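You operate a simulated robot arm through the tools that you are given. There is no shell and no other tool.

You run a simulated robot arm. Do the job below in one go: nothing can be reset, and whatever is moved stays where it is left.

TASK
Move the blue audio plug to the black laptop and play Walk-in music.
Fine: press Stop on the grey laptop, it stays on; mute In 1 once, before the plug moves, and unmute it when the cue plays; arrow keys, then Go; start no other cue; dials and other plugs stay.

Only the result counts: the job must be done as asked and must still hold three seconds after the hand-in. Knocking over, shifting, dropping, spilling or breaking anything else fails it.

THE ROBOT
A 6-joint arm with a fingered hand, fixed in place. Base frame: the origin is on the floor under the middle of its stand, x ahead of it, y to its left, z up; the work surface is at about z = 75. Lengths are in cm, angles in rad, forces in N, time in s.
It reaches about 134.6 cm from its shoulder. Its first joint turns from -2.601 to 2.601 rad. Payload 3.5 kg.
The tool frame sits at the grasp point between the pads (the TCP): z along the fingers, y along the line on which they close. The tips reach 2.6 cm beyond it. The gripper opens to 13.2 cm; its body begins 7.3 cm behind the TCP. The gripper is a hand of 4 fingers: y runs from the thumb to the fingers, the wrist lies at [0, 0, -23.4] in the tool frame, and closing takes about 1.5 s.
Orientation is told as [roll, pitch, yaw] about the base's x, y, z axes, in that order, counted from this pose: with the fingers straight down and closing along the base's y, the tool's x points along the base's -x, its y along +y and its z along -z.

THE INTERFACE
- The arm moves only by the tool move_arm. Its argument "moves" is a list of rows, each an object (a shift or turn left out is 0, a gripper value left out holds the last) with "gripper": the gripper command, from -1 (fully open) to 1 (shut), values between in proportion; "translation": the shift along the tool's x, y, z in units of 500 mm (1.0 is 500 mm), a list of three; "turn": the turn, a rotation vector about the tool's x, y, z in units of 180 degrees (1.0 is 180 degrees), a list of three. In form: [{"gripper": gripper, "translation": [tx, ty, tz], "turn": [ax, ay, az]}, ...]. A call has 1 to 20 rows; each row is the pose to reach, as a shift and turn from the pose commanded when the call began, along the tool's axes at that moment. A call with a number of a shift or a turn outside -1 to 1 is refused whole. Rows are played at 5 a second. More than 5 cm and 0.15 rad between two rows, or a gripper value outside its range, and nothing of the call is played. A pose out of reach is approached as far as the arm can. The call stops where the force on the tool passes 40 N (or 10 N more than at its start, if that is more) or the arm is blocked; 0.2 s more then pass. The fingers move at their own pace (about 10.8 cm/s each) and stop on an object; they squeeze with about 25 N. The grip force told is the motor's: it shows also when the fingers shut on nothing. Time passes only in rows, and 0.2 s behind the last, so rows that repeat a pose let the fingers close. It gives the time, the measured TCP pose, the force on the tool (base axes), the opening and the grip force at its end, in the units of the frame above (readings bear some noise), with the torque about the TCP (base axes, N m) and any sound that the robot's microphone picked up.
- Cameras (640 x 400 px; columns grow to the right, rows downward): "scene" is fixed at [22.36, -49.94, 132.72]; the picture's right is [0.94, -0.35, 0.00], its down [-0.16, -0.44, -0.88] and it looks along [0.31, 0.83, -0.47] (base axes); focal length 333 px, centre (320, 200). "wrist" rides on the gripper at [6.8, 0.2, -9.7] in the tool frame; the picture's right is [-0.03, 1.00, 0.00], its down [-0.82, -0.02, -0.58] and it looks along [-0.58, -0.01, 0.82] (tool axes); focal length 270 px, centre (320, 200).
- get_image(camera): a new picture of that camera. No time passes.
- lift_body(by): slides the trunk up (or, below 0, down) by that many cm; the arm rides with it, the base frame stays. It gives what a move gives, with no picture.
- hand_shape(shape): the hand has 4 fingers and takes this shape, open, in about a second: jaw (thumb against the fingers, like two jaws); tri (thumb and two fingers); tip (a fingertip pinch); poke (one finger out to press); point (the index stretched); flat (the hand flat); cup (the hand cupped); fist (a fist). The gripper value then closes the fingers along that shape, each until it touches; the sizes above hold for jaw. It gives what a move gives, with no picture.
- measure_at(camera, pixels): for up to 12 pixels [column, row] of the newest picture of that camera ("zoom" is the newest enlarged one), the place [x, y, z] in the base frame of the surface seen there, good to about 0.2 cm. No time passes.
- zoom(camera, box): a new picture of the part [left, top, right, bottom] of that camera's present view, enlarged. No time passes.
- finish_job(): hands the job in; it is judged then, once.

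Leave the gripper open and the arm clear of the work at the hand-in unless told otherwise.

The tools are called after ">>>" as a command line: name --argument value ..., lists and objects as JSON in quotes. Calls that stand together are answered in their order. move_arm: Moves the arm, as the interface text tells. Its arguments: {"type":"object","properties":{"moves":{"type":"array"}},"required":["moves"]} The other tools are called the same way: lift_body (by) moves the trunk up or down; hand_shape (shape) gives the hand a shape; get_image (camera) takes a picture; measure_at (camera, pixels) gives the place of the surface under pixels of a picture; zoom (camera, box) takes an enlarged picture of a part of a camera's view; finish_job () hands the job in.

At the start:

```text
time: 0.0
ee_pos: [72.88, 29.16, 102.88]
tool_rot: [0.0, -0.001, 0.0]
ft_force: [0.0, 0.0, -0.7]
torque: [-0.02, 0.0, -0.02]
width: 13.19
grip_force: 0.0
shape: jaw
trunk travel left (down, up): [-92.8, 4.2]
```

scene: 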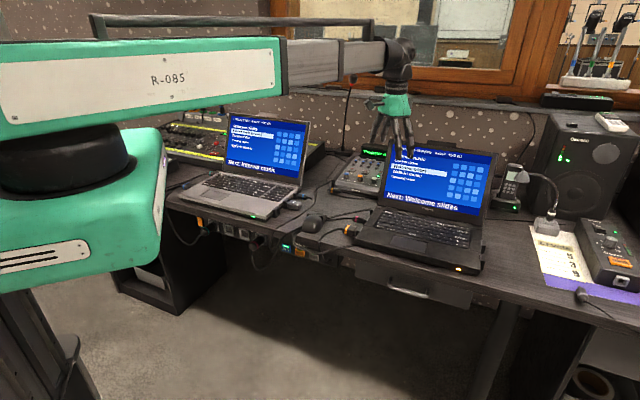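
wrist: 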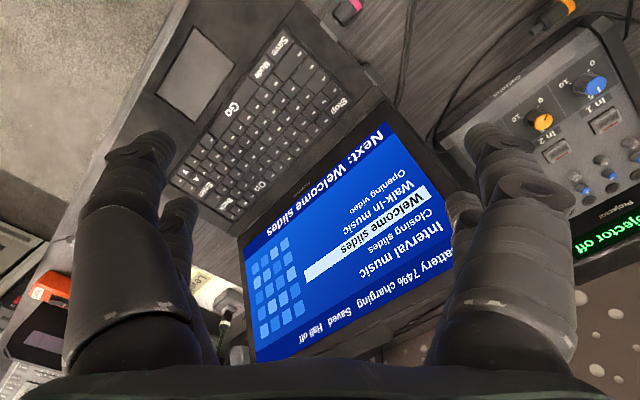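

I begin by looking closely at the scene: both laptops, the mixer and the cables.

>>> zoom --camera "scene" --box '[160, 80, 340, 260]'

>>> zoom --camera "scene" --box '[320, 130, 500, 280]'

>>> zoom --camera "wrist" --box '[420, 0, 640, 280]'

>>> zoom --camera "scene" --box '[480, 80, 640, 320]'

```text
2.22 times, centred on (250, 170) of scene
```

zoom: 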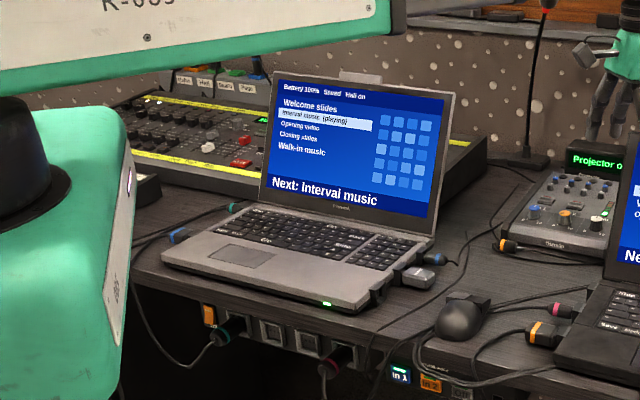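

```text
2.67 times, centred on (410, 205) of scene
```

zoom: 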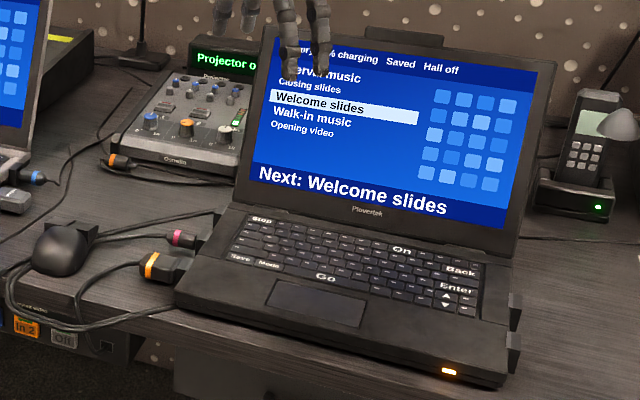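

```text
1.43 times, centred on (530, 140) of wrist
```

zoom: 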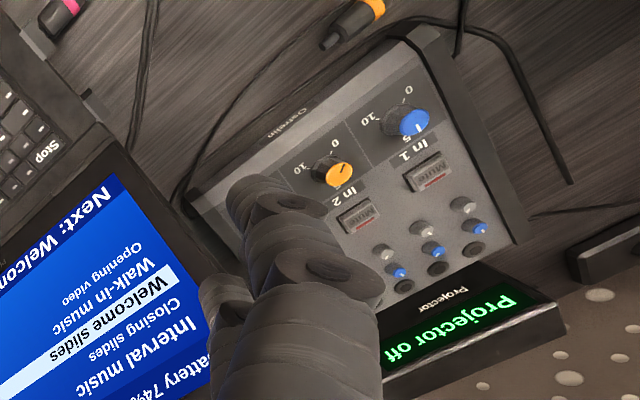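

```text
1.67 times, centred on (560, 200) of scene
```

zoom: 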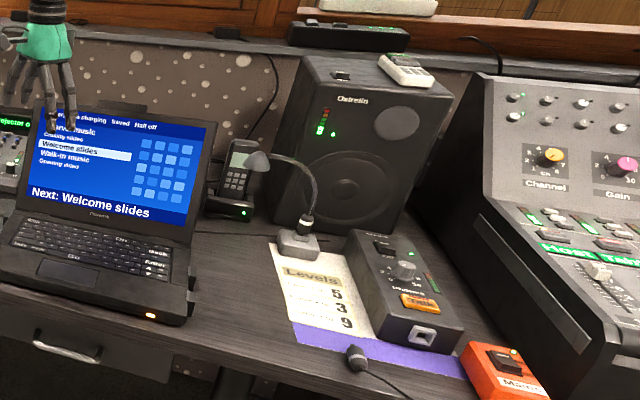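

I zoom in further on the grey laptop's ports, the black laptop's left side and the desk edge.

>>> zoom --camera "scene" --box '[255, 170, 335, 220]'

>>> zoom --camera "scene" --box '[160, 120, 240, 220]'

>>> zoom --camera "scene" --box '[320, 195, 400, 245]'

>>> zoom --camera "scene" --box '[250, 205, 350, 275]'

>>> zoom --camera "scene" --box '[320, 130, 400, 200]'

>>> zoom --camera "scene" --box '[430, 190, 500, 280]'

```text
8.00 times, centred on (295, 195) of scene
```

zoom: 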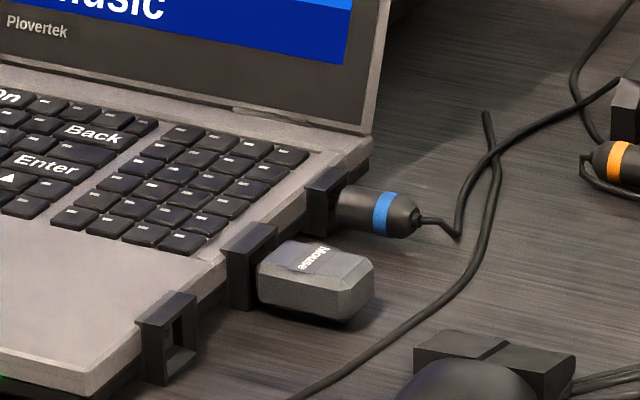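

```text
4.00 times, centred on (200, 170) of scene
```

zoom: 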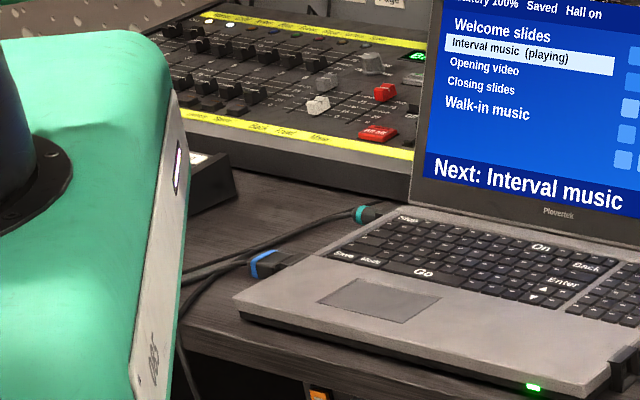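

```text
8.00 times, centred on (360, 220) of scene
```

zoom: 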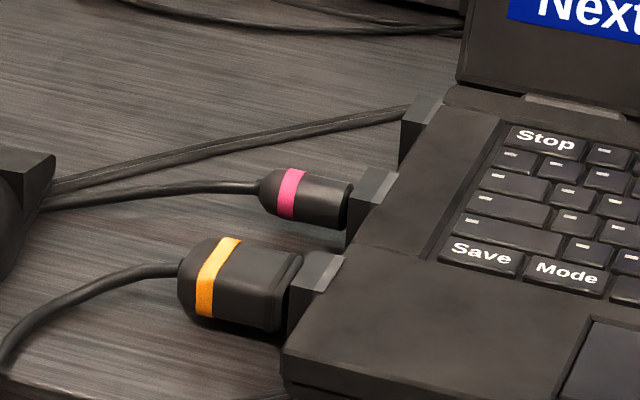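

```text
5.71 times, centred on (300, 240) of scene
```

zoom: 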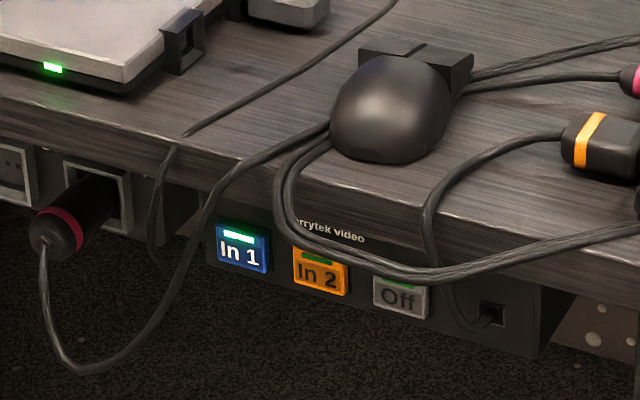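

```text
5.71 times, centred on (360, 165) of scene
```

zoom: 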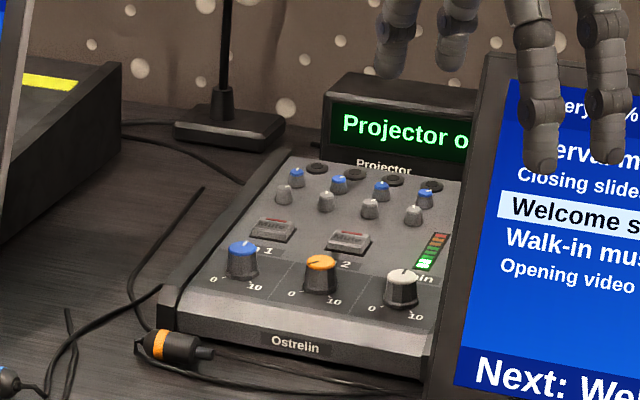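

```text
4.44 times, centred on (465, 235) of scene
```

zoom: 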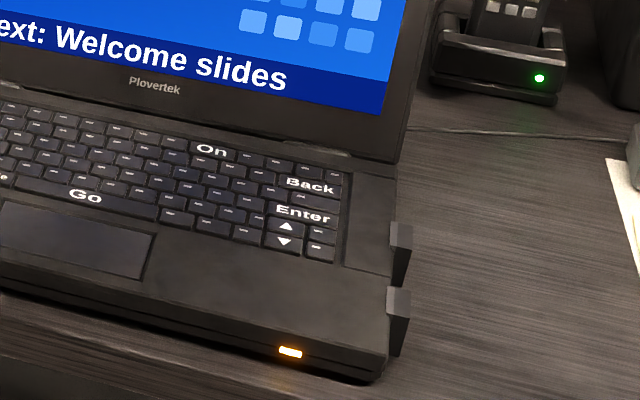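

I measure key points in the scene picture: the blue plug, its socket, black laptop ports, the keys and the mixer.

>>> get_image --camera "scene"

>>> measure_at --camera "scene" --pixels '[[303, 197], [298, 195], [308, 197], [296, 193], [288, 203], [276, 211], [295, 203], [491, 225], [491, 240], [371, 208], [365, 217], [357, 230]]'

>>> measure_at --camera "scene" --pixels '[[354, 169], [367, 171], [350, 175], [364, 178], [346, 190], [341, 190], [388, 193], [411, 208], [454, 210], [445, 216], [387, 205], [391, 207]]'

>>> measure_at --camera "scene" --pixels '[[233, 175], [258, 187], [257, 192], [252, 193], [250, 200], [212, 181], [222, 187], [270, 200], [300, 130], [390, 148], [490, 155], [312, 125]]'

```text
taken
```

scene: 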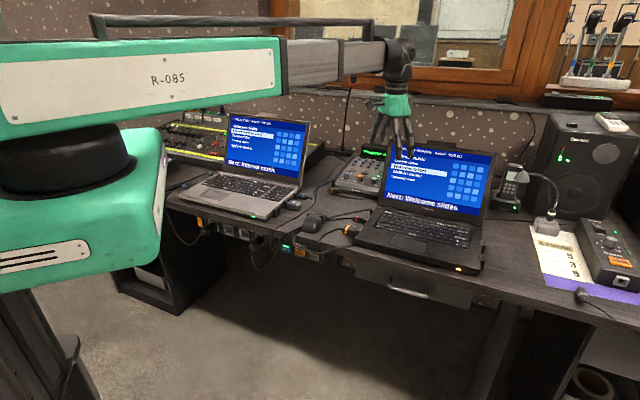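

```text
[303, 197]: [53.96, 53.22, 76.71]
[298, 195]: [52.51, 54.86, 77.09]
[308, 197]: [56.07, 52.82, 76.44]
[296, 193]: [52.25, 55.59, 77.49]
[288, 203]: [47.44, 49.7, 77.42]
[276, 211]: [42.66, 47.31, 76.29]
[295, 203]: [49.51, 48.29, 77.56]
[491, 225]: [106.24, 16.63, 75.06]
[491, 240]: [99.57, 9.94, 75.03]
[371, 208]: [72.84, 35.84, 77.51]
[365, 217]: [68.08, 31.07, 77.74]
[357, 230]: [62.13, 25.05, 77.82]
```

```text
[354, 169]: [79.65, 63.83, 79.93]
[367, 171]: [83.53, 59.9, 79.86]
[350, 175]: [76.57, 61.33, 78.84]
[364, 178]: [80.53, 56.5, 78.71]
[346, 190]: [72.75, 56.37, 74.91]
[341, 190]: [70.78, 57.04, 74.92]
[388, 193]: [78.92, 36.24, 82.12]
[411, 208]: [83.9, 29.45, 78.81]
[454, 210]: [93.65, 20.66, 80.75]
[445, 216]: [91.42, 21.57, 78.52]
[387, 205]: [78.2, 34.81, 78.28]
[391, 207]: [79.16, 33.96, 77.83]
```

```text
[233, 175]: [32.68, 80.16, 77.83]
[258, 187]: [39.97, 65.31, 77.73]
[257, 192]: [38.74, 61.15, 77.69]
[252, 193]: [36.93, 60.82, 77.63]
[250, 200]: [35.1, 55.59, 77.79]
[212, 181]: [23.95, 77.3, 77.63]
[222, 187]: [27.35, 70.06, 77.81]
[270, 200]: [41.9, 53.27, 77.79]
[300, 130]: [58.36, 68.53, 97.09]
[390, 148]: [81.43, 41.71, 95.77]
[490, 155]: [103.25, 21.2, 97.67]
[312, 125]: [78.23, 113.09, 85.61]
```

I measure the tabs on the black laptop's right side (zoom around scene pixels (483,247) and (483,262)) and its keys precisely.

>>> zoom --camera "scene" --box '[450, 215, 514, 275]'

>>> zoom --camera "scene" --box '[375, 185, 485, 255]'

```text
6.67 times, centred on (482, 245) of scene
```

zoom: 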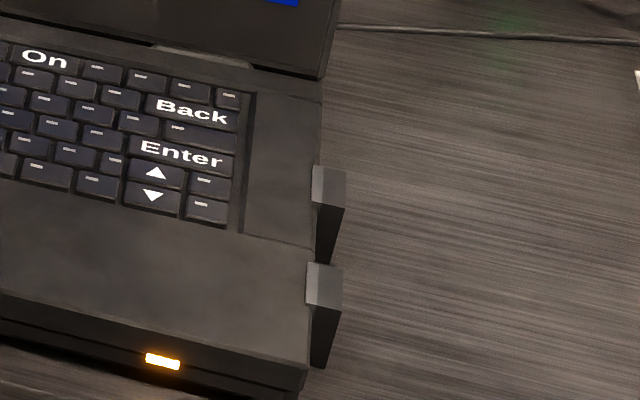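

```text
5.71 times, centred on (430, 220) of scene
```

zoom: 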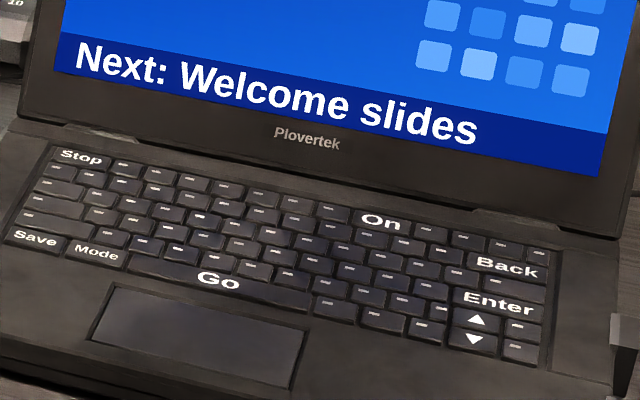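

I measure keys on this newest zoom (Go at (218,280), up arrow (476,320), down arrow (474,339), etc.).

>>> measure_at --camera "zoom" --pixels '[[218, 280], [476, 320], [474, 340], [82, 157], [497, 303], [507, 268], [381, 223], [180, 272], [270, 290], [524, 330], [430, 333], [621, 330]]'

>>> zoom --camera "scene" --box '[450, 215, 514, 275]'

>>> measure_at --camera "zoom" --pixels '[[320, 185], [337, 190], [331, 235], [325, 285], [338, 285], [325, 330], [156, 172], [153, 196], [310, 130], [290, 350], [312, 165], [345, 172]]'

```text
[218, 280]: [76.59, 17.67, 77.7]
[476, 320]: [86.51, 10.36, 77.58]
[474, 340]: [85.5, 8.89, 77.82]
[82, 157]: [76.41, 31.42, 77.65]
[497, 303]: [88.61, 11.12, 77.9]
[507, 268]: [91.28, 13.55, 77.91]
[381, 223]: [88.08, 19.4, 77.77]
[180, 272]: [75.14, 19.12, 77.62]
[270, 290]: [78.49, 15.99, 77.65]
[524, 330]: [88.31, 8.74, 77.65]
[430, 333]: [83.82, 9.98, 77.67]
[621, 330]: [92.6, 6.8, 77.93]
```

```text
6.67 times, centred on (482, 245) of scene
```

zoom: 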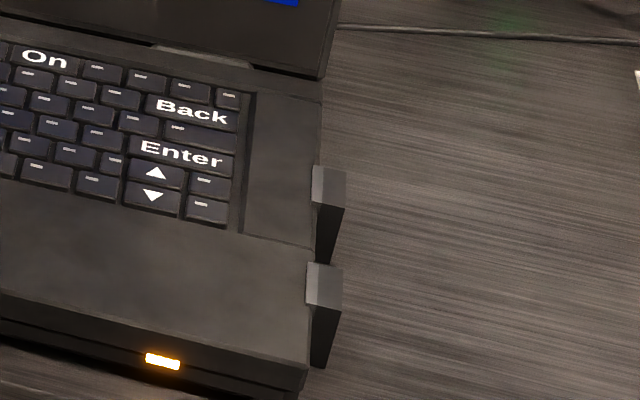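

```text
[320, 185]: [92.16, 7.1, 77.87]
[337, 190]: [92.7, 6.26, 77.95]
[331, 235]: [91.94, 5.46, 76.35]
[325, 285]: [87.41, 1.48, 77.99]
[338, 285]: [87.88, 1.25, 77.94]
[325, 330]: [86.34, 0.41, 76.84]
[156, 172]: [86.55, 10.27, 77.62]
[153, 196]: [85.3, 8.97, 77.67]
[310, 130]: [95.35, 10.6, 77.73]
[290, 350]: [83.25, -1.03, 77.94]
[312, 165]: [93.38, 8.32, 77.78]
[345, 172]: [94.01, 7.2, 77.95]
```

The black laptop has two ports on its right side. Before moving the camera there, I measure the things around them (phone, gooseneck mic, speaker, mic stand) so I can stay clear.

>>> get_image --camera "scene"

>>> measure_at --camera "scene" --pixels '[[512, 170], [510, 205], [545, 225], [556, 185], [528, 175], [570, 130], [585, 295], [350, 100], [375, 152], [560, 270], [385, 80], [312, 218]]'

>>> zoom --camera "wrist" --box '[0, 0, 640, 400]'

```text
taken
```

scene: 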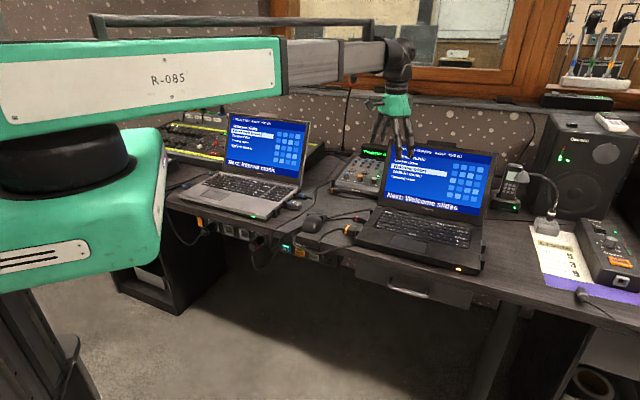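

```text
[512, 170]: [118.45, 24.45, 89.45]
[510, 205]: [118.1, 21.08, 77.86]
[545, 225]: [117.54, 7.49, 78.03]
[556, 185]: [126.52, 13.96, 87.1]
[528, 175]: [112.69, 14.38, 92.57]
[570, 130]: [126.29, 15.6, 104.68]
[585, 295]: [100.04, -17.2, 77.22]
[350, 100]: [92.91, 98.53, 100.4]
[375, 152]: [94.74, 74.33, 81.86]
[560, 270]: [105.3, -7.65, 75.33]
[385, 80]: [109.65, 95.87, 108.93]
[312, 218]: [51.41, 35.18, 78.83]
```

```text
1.00 times, centred on (320, 200) of wrist (not enlarged: the box is as wide or as high as the picture)
```

zoom: 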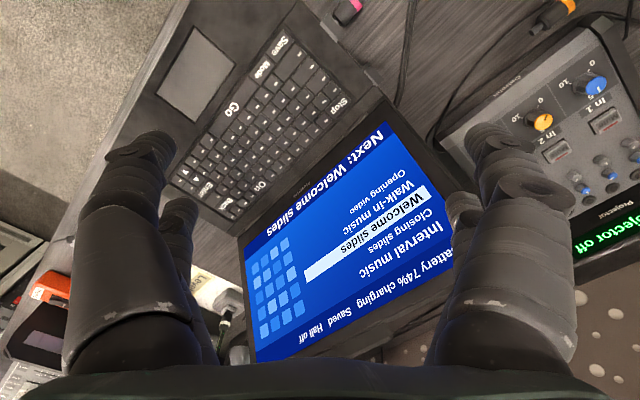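

I raise the hand by 10 cm to be clear of the lid before trying hand shapes.

>>> move_arm --moves '[{"gripper": -1, "translation": [0, 0, -0.08], "turn": [0, 0, 0]}, {"translation": [0, 0, -0.16], "turn": [0, 0, 0]}, {"translation": [0, 0, -0.2], "turn": [0, 0, 0]}]'

>>> hand_shape --shape "poke"

>>> get_image --camera "wrist"

>>> get_image --camera "scene"

```text
time: 0.8
ee_pos: [72.74, 29.28, 102.88]
tool_rot: [0.0, -0.001, -0.001]
ft_force: [0.0, 0.4, 0.7]
torque: [0.01, -0.02, 0.0]
width: 13.2
grip_force: 0.0
shape: jaw
out of reach, approached as far as the arm can: row 1, 2, 3
trunk travel left (down, up): [-92.8, 4.2]
```

```text
time: 1.7
ee_pos: [72.87, 29.27, 102.77]
tool_rot: [0.0, 0.0, 0.0]
ft_force: [-0.3, -0.2, -0.6]
torque: [0.02, -0.02, 0.02]
width: 0.0
grip_force: 0.1
shape: poke
trunk travel left (down, up): [-92.8, 4.2]
```

```text
taken
```

wrist: 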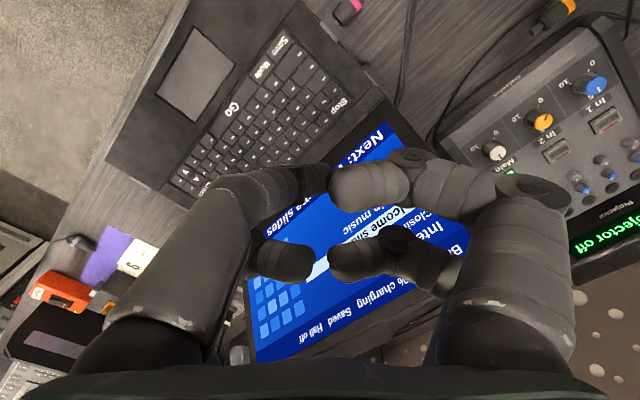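

```text
taken
```

scene: 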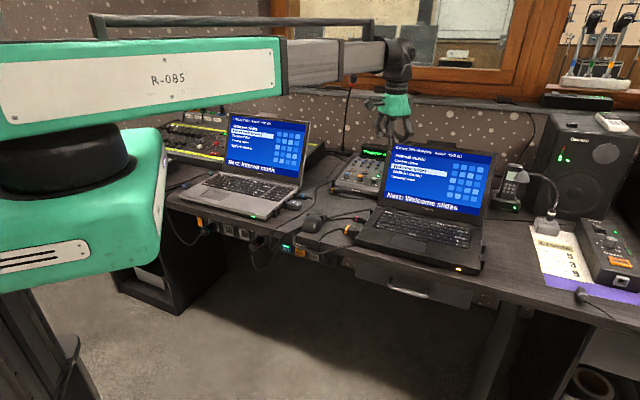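

The arm says "out of reach" for going up; height may only be set by the trunk. I test a small move down and then up.

>>> move_arm --moves '[{"gripper": -1, "translation": [0, 0, 0.02], "turn": [0, 0, 0]}, {"translation": [0, 0, 0.02], "turn": [0, 0, 0]}]'

>>> lift_body --by 4

>>> get_image --camera "scene"

>>> get_image --camera "wrist"

```text
time: 2.3
ee_pos: [72.99, 29.11, 102.89]
tool_rot: [0.001, 0.001, -0.001]
ft_force: [0.0, 0.1, 0.1]
torque: [-0.01, -0.01, 0.0]
width: 0.01
grip_force: 0.1
shape: poke
out of reach, approached as far as the arm can: row 1, 2
trunk travel left (down, up): [-92.8, 4.2]
```

```text
time: 3.1
ee_pos: [73.12, 29.12, 106.93]
tool_rot: [-0.002, 0.0, 0.0]
ft_force: [0.4, 0.0, 0.0]
torque: [0.0, 0.0, 0.03]
width: 0.0
grip_force: 0.0
shape: poke
trunk travel left (down, up): [-96.8, 0.2]
```

```text
taken
```

scene: 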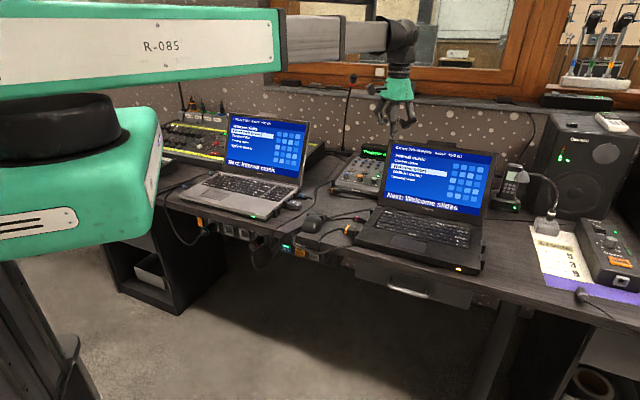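

```text
taken
```

wrist: 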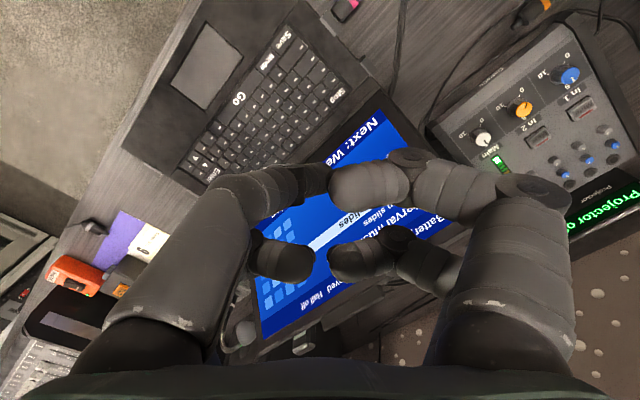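

Height is set by the trunk. The zoom on the hand in the scene view should show how the poke finger sits.

>>> zoom --camera "scene" --box '[350, 10, 450, 160]'

>>> zoom --camera "wrist" --box '[200, 120, 480, 320]'

```text
2.67 times, centred on (400, 85) of scene
```

zoom: 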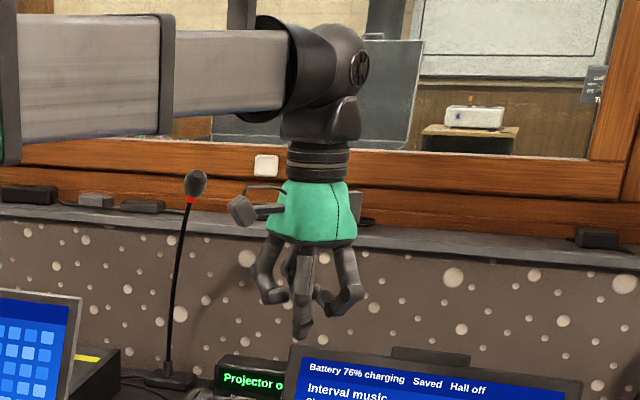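

```text
2.00 times, centred on (340, 220) of wrist
```

zoom: 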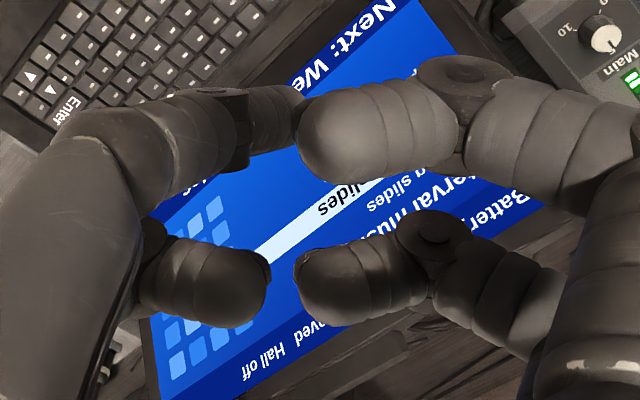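

I measure points on the fingers in the wrist picture to find the poking fingertip.

>>> get_image --camera "wrist"

>>> measure_at --camera "wrist" --pixels '[[320, 178], [305, 180], [285, 185], [230, 195], [345, 185], [370, 185], [285, 262], [305, 262], [340, 260], [395, 240], [410, 160], [180, 260]]'

>>> zoom --camera "scene" --box '[375, 70, 425, 150]'

>>> measure_at --camera "zoom" --pixels '[[280, 310], [281, 325], [285, 260], [200, 215], [330, 230], [300, 200], [262, 200], [281, 332]]'

```text
taken
```

wrist: 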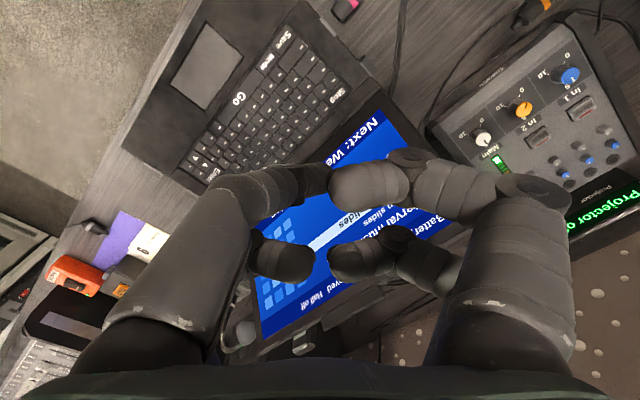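

```text
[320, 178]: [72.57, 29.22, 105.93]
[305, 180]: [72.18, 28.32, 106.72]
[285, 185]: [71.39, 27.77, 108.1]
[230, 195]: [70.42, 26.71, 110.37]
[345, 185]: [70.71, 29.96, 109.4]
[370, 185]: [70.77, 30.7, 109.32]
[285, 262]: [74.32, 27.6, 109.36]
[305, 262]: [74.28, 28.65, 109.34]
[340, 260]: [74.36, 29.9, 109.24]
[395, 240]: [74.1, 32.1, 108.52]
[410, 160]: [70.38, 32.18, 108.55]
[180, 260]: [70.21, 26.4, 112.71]
```

```text
5.00 times, centred on (400, 110) of scene
```

zoom: 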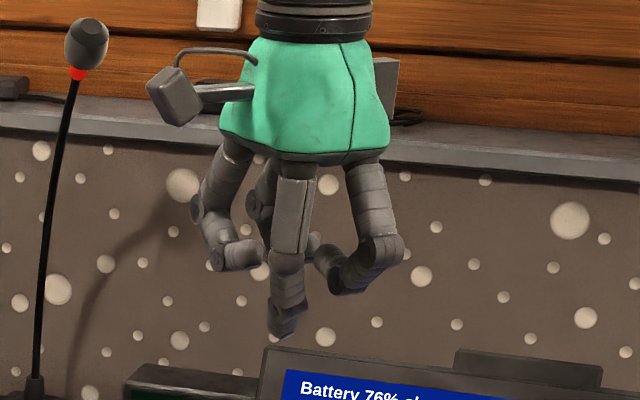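

```text
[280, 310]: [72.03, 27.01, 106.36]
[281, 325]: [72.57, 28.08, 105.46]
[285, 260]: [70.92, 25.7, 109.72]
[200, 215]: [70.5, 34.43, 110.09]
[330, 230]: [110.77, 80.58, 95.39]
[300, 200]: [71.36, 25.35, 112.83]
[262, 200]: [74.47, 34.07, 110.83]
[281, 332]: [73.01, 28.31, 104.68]
```

The poke tip is about 2.5 cm beyond the TCP on the tool axis. Now I measure the grey laptop's keys in a zoom.

>>> zoom --camera "scene" --box '[195, 155, 305, 225]'

```text
5.71 times, centred on (250, 190) of scene
```

zoom: 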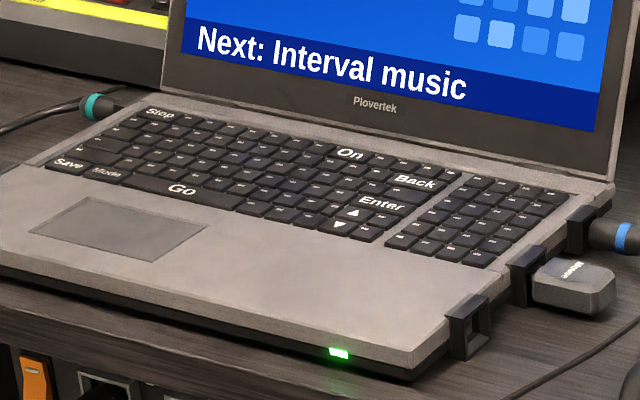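

>>> measure_at --camera "zoom" --pixels '[[160, 114], [150, 112], [170, 116], [190, 122], [133, 123], [180, 189], [353, 212], [350, 154], [415, 182], [68, 163], [545, 200], [600, 235]]'

>>> measure_at --camera "zoom" --pixels '[[170, 90], [605, 170], [580, 215], [520, 260], [465, 310], [470, 340], [530, 285], [570, 275], [580, 300], [585, 240], [628, 235], [625, 248]]'

```text
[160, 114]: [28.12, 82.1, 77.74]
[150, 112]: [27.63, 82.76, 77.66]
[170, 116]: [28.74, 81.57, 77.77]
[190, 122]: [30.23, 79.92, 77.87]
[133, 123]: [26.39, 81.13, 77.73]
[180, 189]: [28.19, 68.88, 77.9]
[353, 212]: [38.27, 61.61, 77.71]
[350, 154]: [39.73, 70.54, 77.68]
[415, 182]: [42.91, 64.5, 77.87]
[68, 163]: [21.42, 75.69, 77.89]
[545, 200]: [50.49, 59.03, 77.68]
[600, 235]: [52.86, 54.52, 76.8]
```

```text
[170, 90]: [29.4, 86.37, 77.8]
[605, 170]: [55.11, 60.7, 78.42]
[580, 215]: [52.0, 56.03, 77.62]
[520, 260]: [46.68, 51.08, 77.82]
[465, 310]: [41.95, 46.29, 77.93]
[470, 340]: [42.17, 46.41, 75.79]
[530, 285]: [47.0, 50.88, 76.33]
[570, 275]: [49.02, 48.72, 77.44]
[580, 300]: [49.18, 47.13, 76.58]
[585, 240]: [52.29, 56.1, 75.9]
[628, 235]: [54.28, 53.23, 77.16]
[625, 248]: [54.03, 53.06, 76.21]
```

Grey Stop key is at about (28.1, 82.1, 77.7). I move the hand at full height toward it in two stretches.

>>> move_arm --moves '[{"gripper": -1, "translation": [0.056, 0.066, 0]}, {"translation": [0.112, 0.132, 0]}, {"translation": [0.169, 0.199, 0]}, {"translation": [0.225, 0.265, 0]}, {"translation": [0.281, 0.331, 0]}, {"translation": [0.337, 0.398, 0]}, {"translation": [0.394, 0.464, 0]}, {"translation": [0.45, 0.53, 0]}, {"translation": [0.45, 0.53, 0]}]'

>>> get_image --camera "scene"

>>> get_image --camera "wrist"

```text
time: 5.1
ee_pos: [50.43, 55.42, 106.9]
tool_rot: [0.0, -0.001, 0.0]
ft_force: [0.4, -0.4, 0.3]
torque: [-0.02, 0.02, 0.03]
width: 0.0
grip_force: 0.0
shape: poke
trunk travel left (down, up): [-96.8, 0.2]
```

```text
taken
```

scene: 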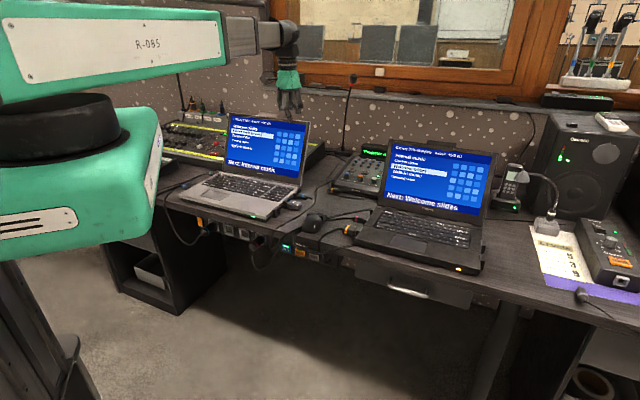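

```text
taken
```

wrist: 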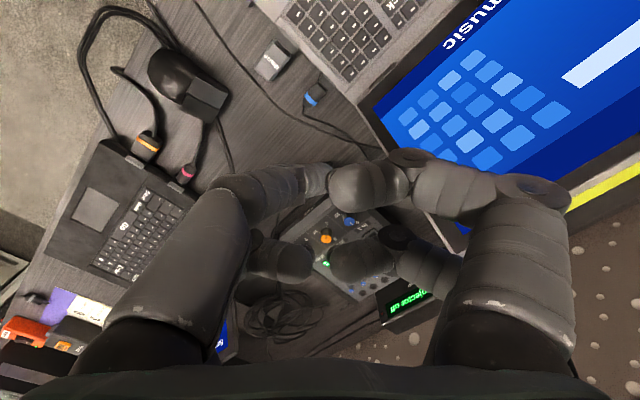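

The hand is at (50.4, 55.4). I continue toward the grey Stop key.

>>> move_arm --moves '[{"gripper": -1, "translation": [0.056, 0.066, 0]}, {"translation": [0.112, 0.132, 0]}, {"translation": [0.169, 0.199, 0]}, {"translation": [0.225, 0.265, 0]}, {"translation": [0.281, 0.331, 0]}, {"translation": [0.337, 0.398, 0]}, {"translation": [0.394, 0.464, 0]}, {"translation": [0.446, 0.532, 0]}, {"translation": [0.446, 0.532, 0]}]'

>>> get_image --camera "scene"

>>> get_image --camera "wrist"

```text
time: 7.1
ee_pos: [28.17, 82.34, 106.84]
tool_rot: [0.001, 0.0, -0.002]
ft_force: [0.3, -0.7, -0.2]
torque: [0.01, -0.02, -0.03]
width: 0.02
grip_force: 0.2
shape: poke
trunk travel left (down, up): [-96.8, 0.2]
```

```text
taken
```

scene: 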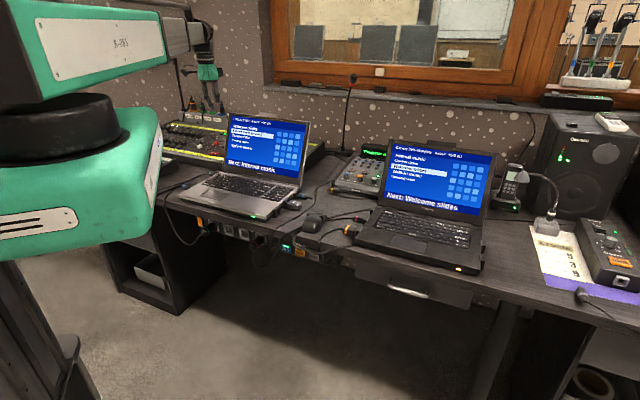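

```text
taken
```

wrist: 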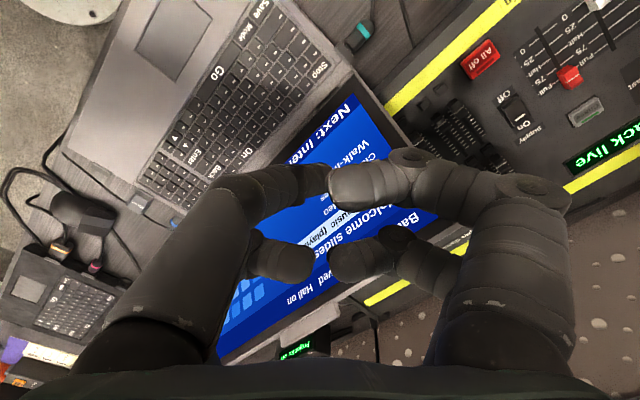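

I measure the Stop key in the wrist view at about (318,70) and its surroundings.

>>> measure_at --camera "wrist" --pixels '[[318, 70], [322, 63], [313, 76], [302, 62], [318, 178], [325, 180], [350, 105], [400, 140], [490, 120]]'

>>> zoom --camera "wrist" --box '[240, 20, 400, 120]'

```text
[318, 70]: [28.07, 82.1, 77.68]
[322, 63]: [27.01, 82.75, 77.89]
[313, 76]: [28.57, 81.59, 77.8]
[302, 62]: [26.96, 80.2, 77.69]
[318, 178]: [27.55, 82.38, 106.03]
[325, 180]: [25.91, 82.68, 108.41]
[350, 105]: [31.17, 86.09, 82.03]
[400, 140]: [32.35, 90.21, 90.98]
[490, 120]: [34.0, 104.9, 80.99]
```

```text
4.00 times, centred on (320, 70) of wrist
```

zoom: 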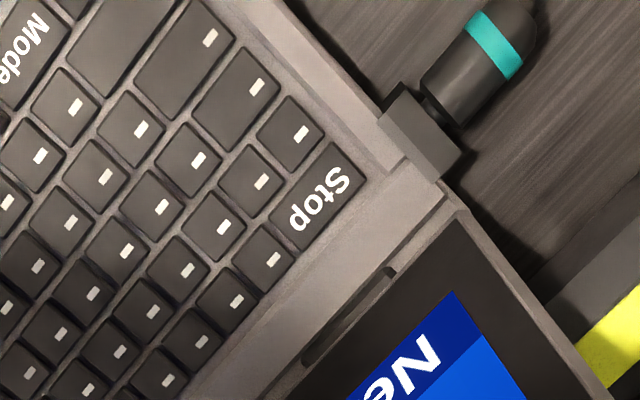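

The Stop key centre is about (28.0, 82.15). The tip is above it; I lower the trunk by 25 cm to stop a bit above the key and check.

>>> lift_body --by -20

>>> get_image --camera "wrist"

>>> get_image --camera "scene"

```text
time: 9.3
ee_pos: [28.14, 82.29, 86.8]
tool_rot: [0.001, 0.0, 0.0]
ft_force: [-0.7, -0.8, 1.0]
torque: [-0.02, -0.01, 0.0]
width: 0.0
grip_force: 0.1
shape: poke
trunk travel left (down, up): [-76.8, 20.2]
```

```text
taken
```

wrist: 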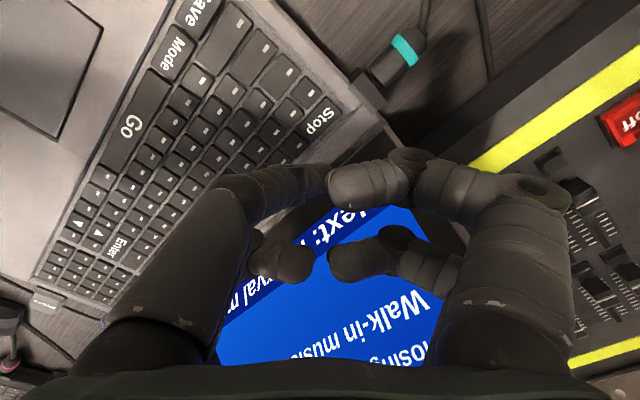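

```text
taken
```

scene: 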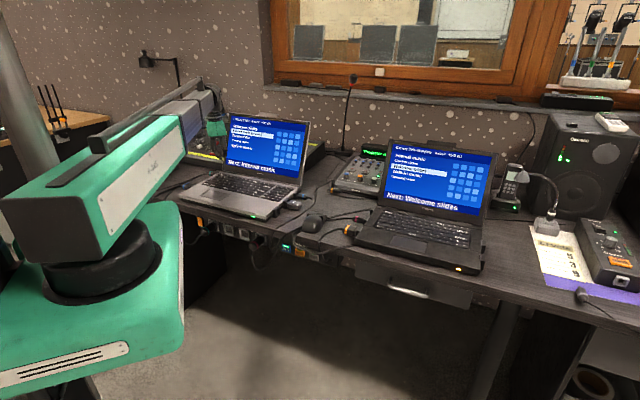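

Clear so far. I lower by 5 cm more, bringing the tip to about 1.5 cm above the key.

>>> lift_body --by -5

>>> get_image --camera "wrist"

>>> zoom --camera "scene" --box '[180, 90, 320, 220]'

```text
time: 10.2
ee_pos: [28.16, 82.39, 81.78]
tool_rot: [0.0, 0.001, 0.0]
ft_force: [-0.5, -0.3, -0.2]
torque: [-0.02, -0.05, 0.03]
width: 0.0
grip_force: 0.0
shape: poke
trunk travel left (down, up): [-71.8, 25.2]
```

```text
taken
```

wrist: 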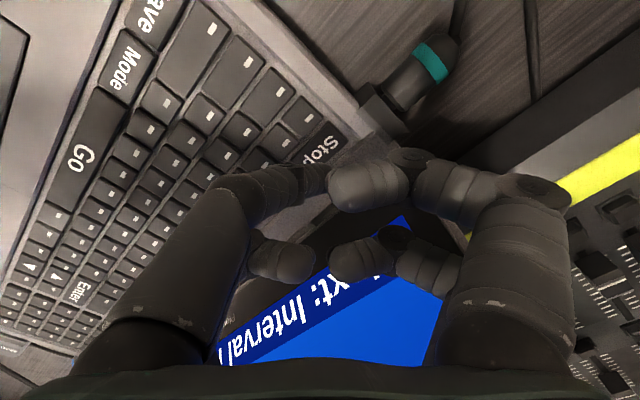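

```text
3.08 times, centred on (250, 155) of scene
```

zoom: 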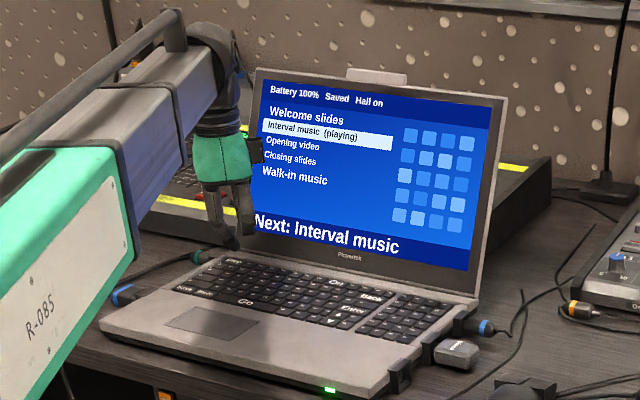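

I zoom at the wrist view to compare the tip and the Stop key.

>>> zoom --camera "wrist" --box '[260, 110, 390, 200]'

>>> measure_at --camera "zoom" --pixels '[[310, 180], [330, 300], [320, 290], [340, 280], [300, 190], [335, 150], [290, 170], [320, 320]]'

```text
4.44 times, centred on (325, 155) of wrist
```

zoom: 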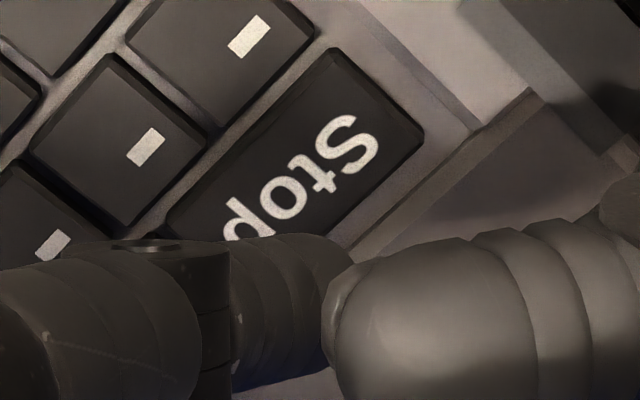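

```text
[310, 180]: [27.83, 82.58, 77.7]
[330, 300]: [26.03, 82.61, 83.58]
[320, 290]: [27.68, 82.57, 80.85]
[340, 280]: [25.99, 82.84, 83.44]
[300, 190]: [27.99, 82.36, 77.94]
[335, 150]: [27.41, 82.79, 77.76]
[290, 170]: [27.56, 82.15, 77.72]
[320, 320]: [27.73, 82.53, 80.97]
```

Key centre about (27.75, 82.3). I shift by a few millimetres and lower to just above the key.

>>> move_arm --moves '[{"gripper": -1, "translation": [0.006, -0.001, 0]}, {"translation": [0.006, -0.001, 0]}]'

>>> lift_body --by -1.2

>>> zoom --camera "wrist" --box '[260, 110, 390, 200]'

```text
time: 10.8
ee_pos: [27.82, 82.3, 81.85]
tool_rot: [-0.002, 0.002, 0.0]
ft_force: [0.1, 0.0, -0.2]
torque: [0.0, -0.03, 0.0]
width: 0.03
grip_force: 0.0
shape: poke
trunk travel left (down, up): [-71.8, 25.2]
```

```text
time: 11.4
ee_pos: [27.81, 82.39, 80.71]
tool_rot: [-0.002, -0.001, 0.001]
ft_force: [-0.9, -1.0, 0.0]
torque: [0.01, -0.05, 0.05]
width: 0.0
grip_force: 0.0
shape: poke
trunk travel left (down, up): [-70.6, 26.4]
```

```text
4.44 times, centred on (325, 155) of wrist
```

zoom: 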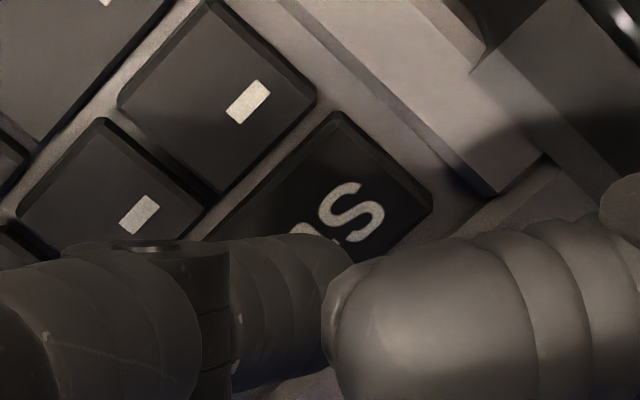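

The tip is over the Stop key. I lower in small steps and watch the force and sound.

>>> lift_body --by -0.4

```text
time: 11.9
ee_pos: [27.79, 82.3, 80.38]
tool_rot: [0.002, 0.0, 0.0]
ft_force: [-1.9, -2.0, 4.1]
torque: [0.04, -0.02, 0.03]
width: 0.01
grip_force: 0.2
shape: poke
trunk travel left (down, up): [-70.2, 26.8]
heard: click
```

A click was heard with 4 N. I check the grey screen.

>>> lift_body --by 1.6

>>> zoom --camera "scene" --box '[180, 90, 320, 220]'

```text
time: 12.6
ee_pos: [27.87, 82.42, 81.87]
tool_rot: [0.001, 0.0, 0.0]
ft_force: [0.1, -0.5, 0.8]
torque: [0.04, 0.02, -0.02]
width: 0.02
grip_force: 0.1
shape: poke
trunk travel left (down, up): [-71.8, 25.2]
```

```text
3.08 times, centred on (250, 155) of scene
```

zoom: 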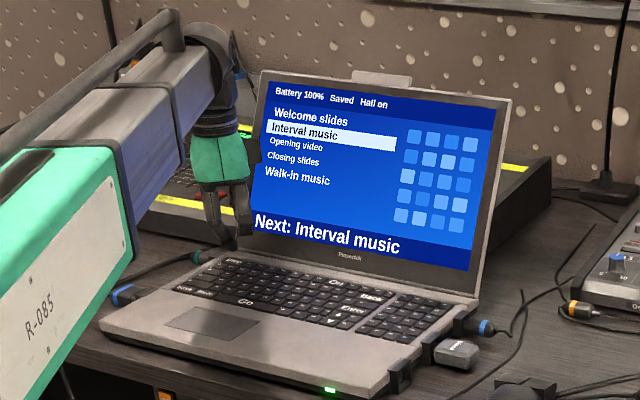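

Interval music is stopped on the grey laptop. Next I raise the trunk and measure the mixer's In 1 mute button and the gooseneck near it.

>>> lift_body --by 25

>>> zoom --camera "scene" --box '[315, 60, 405, 205]'

>>> measure_at --camera "zoom" --pixels '[[308, 65], [298, 120], [285, 240], [262, 255], [300, 260], [390, 275]]'

>>> zoom --camera "scene" --box '[325, 140, 395, 200]'

```text
time: 15.2
ee_pos: [27.85, 82.4, 106.78]
tool_rot: [0.001, 0.0, -0.001]
ft_force: [0.9, 0.1, 0.8]
torque: [0.02, 0.02, 0.0]
width: 0.0
grip_force: 0.0
shape: poke
trunk travel left (down, up): [-96.8, 0.2]
```

```text
2.76 times, centred on (360, 132) of scene
```

zoom: 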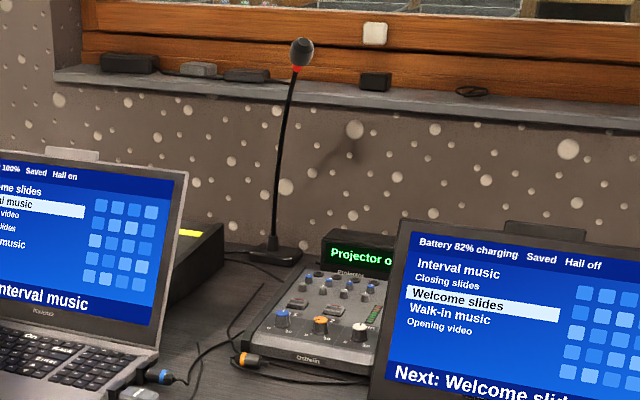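

```text
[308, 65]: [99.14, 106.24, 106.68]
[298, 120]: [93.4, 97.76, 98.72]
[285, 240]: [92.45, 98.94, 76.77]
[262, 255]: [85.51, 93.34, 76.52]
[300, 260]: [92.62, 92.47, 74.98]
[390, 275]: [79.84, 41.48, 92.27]
```

```text
6.67 times, centred on (360, 170) of scene
```

zoom: 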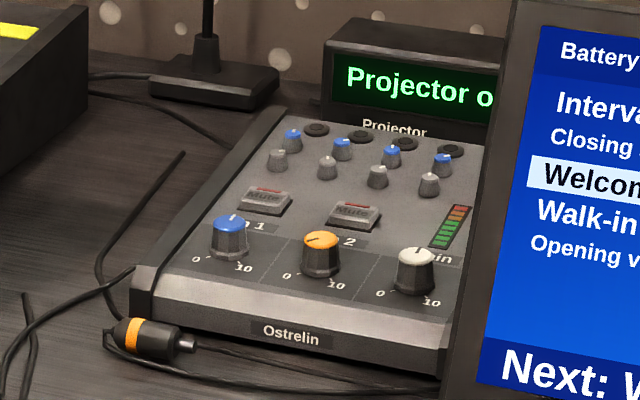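

>>> measure_at --camera "zoom" --pixels '[[264, 198], [250, 195], [280, 200], [264, 206], [355, 213], [230, 222], [320, 240], [278, 155], [292, 138], [327, 165], [240, 250], [268, 190]]'

```text
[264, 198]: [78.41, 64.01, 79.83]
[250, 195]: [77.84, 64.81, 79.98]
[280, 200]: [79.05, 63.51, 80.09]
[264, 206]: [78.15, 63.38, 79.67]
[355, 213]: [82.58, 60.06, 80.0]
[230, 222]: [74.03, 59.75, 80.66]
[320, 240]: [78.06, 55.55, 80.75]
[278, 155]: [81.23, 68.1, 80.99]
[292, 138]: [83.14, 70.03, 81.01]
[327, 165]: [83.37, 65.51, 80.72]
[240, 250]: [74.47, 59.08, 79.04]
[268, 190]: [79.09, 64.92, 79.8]
```

Mute In 1's centre is about (78.4, 64.1, 79.9), with the blue dial and small knobs 5-6 cm from it. I move above it at full height.

>>> move_arm --moves '[{"gripper": -1, "translation": [-0.08, -0.029, 0]}, {"translation": [-0.16, -0.058, 0]}, {"translation": [-0.24, -0.087, 0]}, {"translation": [-0.32, -0.116, 0]}, {"translation": [-0.4, -0.145, 0]}, {"translation": [-0.48, -0.174, 0]}, {"translation": [-0.56, -0.203, 0]}, {"translation": [-0.64, -0.232, 0]}, {"translation": [-0.72, -0.261, 0]}, {"translation": [-0.8, -0.29, 0]}, {"translation": [-0.88, -0.319, 0]}, {"translation": [-0.96, -0.348, 0]}, {"translation": [-0.96, -0.348, 0]}]'

>>> get_image --camera "scene"

>>> get_image --camera "wrist"

```text
time: 18.0
ee_pos: [75.9, 64.85, 106.89]
tool_rot: [-0.001, -0.001, 0.0]
ft_force: [1.2, 0.2, 0.1]
torque: [-0.02, 0.05, 0.04]
width: 0.0
grip_force: 0.0
shape: poke
trunk travel left (down, up): [-96.8, 0.2]
```

```text
taken
```

scene: 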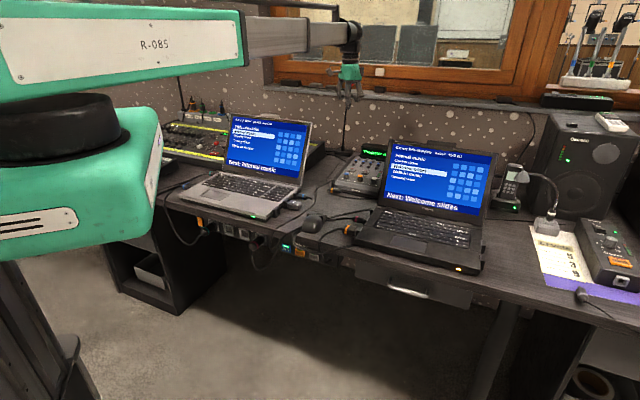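

```text
taken
```

wrist: 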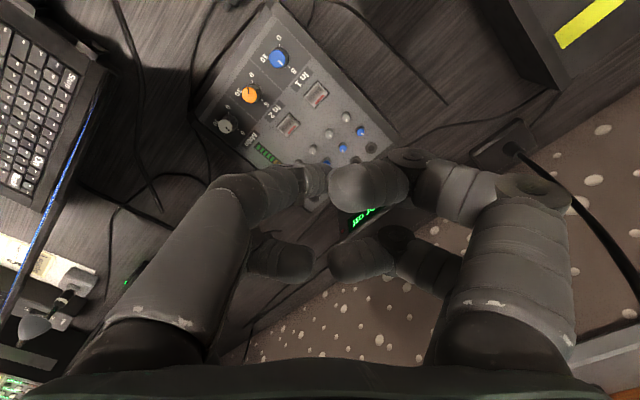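

I measure the mute button in this wrist view at (316,96) and the arm link's underside.

>>> measure_at --camera "wrist" --pixels '[[316, 96], [312, 100], [320, 91], [289, 125], [278, 60], [346, 117], [321, 138], [361, 131], [315, 150], [370, 148], [520, 145], [262, 150]]'

>>> measure_at --camera "scene" --pixels '[[270, 52], [320, 46], [338, 43], [200, 66], [352, 80], [330, 72]]'

>>> zoom --camera "wrist" --box '[200, 20, 420, 170]'

```text
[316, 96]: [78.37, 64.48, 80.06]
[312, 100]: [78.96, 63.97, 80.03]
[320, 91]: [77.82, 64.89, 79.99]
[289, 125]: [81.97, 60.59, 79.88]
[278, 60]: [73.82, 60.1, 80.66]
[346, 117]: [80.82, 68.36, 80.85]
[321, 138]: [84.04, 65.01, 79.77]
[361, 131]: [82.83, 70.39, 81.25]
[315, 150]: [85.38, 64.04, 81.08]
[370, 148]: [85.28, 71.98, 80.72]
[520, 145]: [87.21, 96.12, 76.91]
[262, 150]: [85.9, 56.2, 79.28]
```

```text
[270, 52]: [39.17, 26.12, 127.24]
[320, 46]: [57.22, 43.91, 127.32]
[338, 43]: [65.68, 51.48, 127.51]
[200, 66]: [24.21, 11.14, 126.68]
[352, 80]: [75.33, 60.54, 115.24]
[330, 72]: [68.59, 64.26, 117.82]
```

```text
2.67 times, centred on (310, 95) of wrist
```

zoom: 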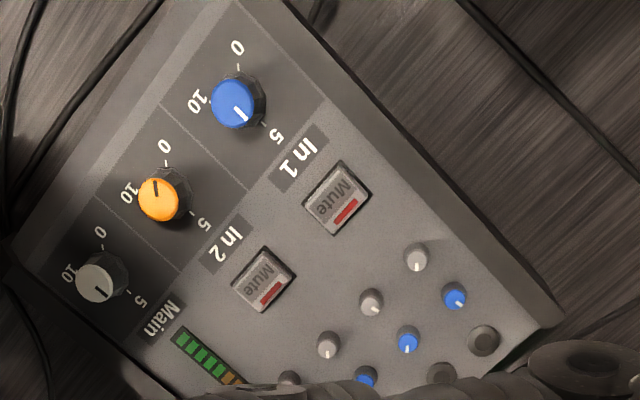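

Mute In 1's centre: about (78.2, 64.4, 80.0). I move over it and lower to a few centimetres above.

>>> move_arm --moves '[{"gripper": -1, "translation": [-0.047, -0.009, 0]}, {"translation": [-0.047, -0.009, 0]}]'

>>> lift_body --by -20

>>> get_image --camera "scene"

>>> get_image --camera "wrist"

```text
time: 18.6
ee_pos: [78.31, 64.51, 106.95]
tool_rot: [0.0, 0.0, 0.001]
ft_force: [0.1, 0.3, -0.1]
torque: [0.02, 0.03, 0.0]
width: 0.01
grip_force: 0.1
shape: poke
trunk travel left (down, up): [-96.8, 0.2]
```

```text
time: 20.7
ee_pos: [78.25, 64.43, 86.81]
tool_rot: [0.0, 0.0, -0.001]
ft_force: [-0.3, 0.6, 0.8]
torque: [0.0, -0.03, 0.03]
width: 0.0
grip_force: 0.1
shape: poke
trunk travel left (down, up): [-76.8, 20.2]
```

```text
taken
```

scene: 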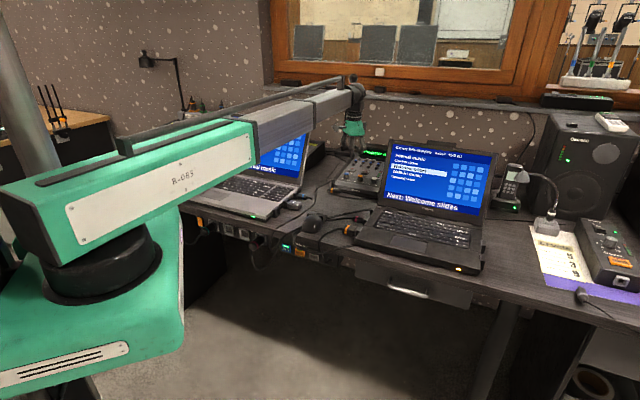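

```text
taken
```

wrist: 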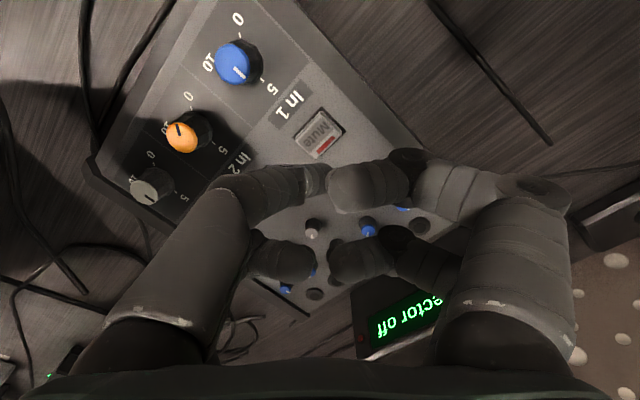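

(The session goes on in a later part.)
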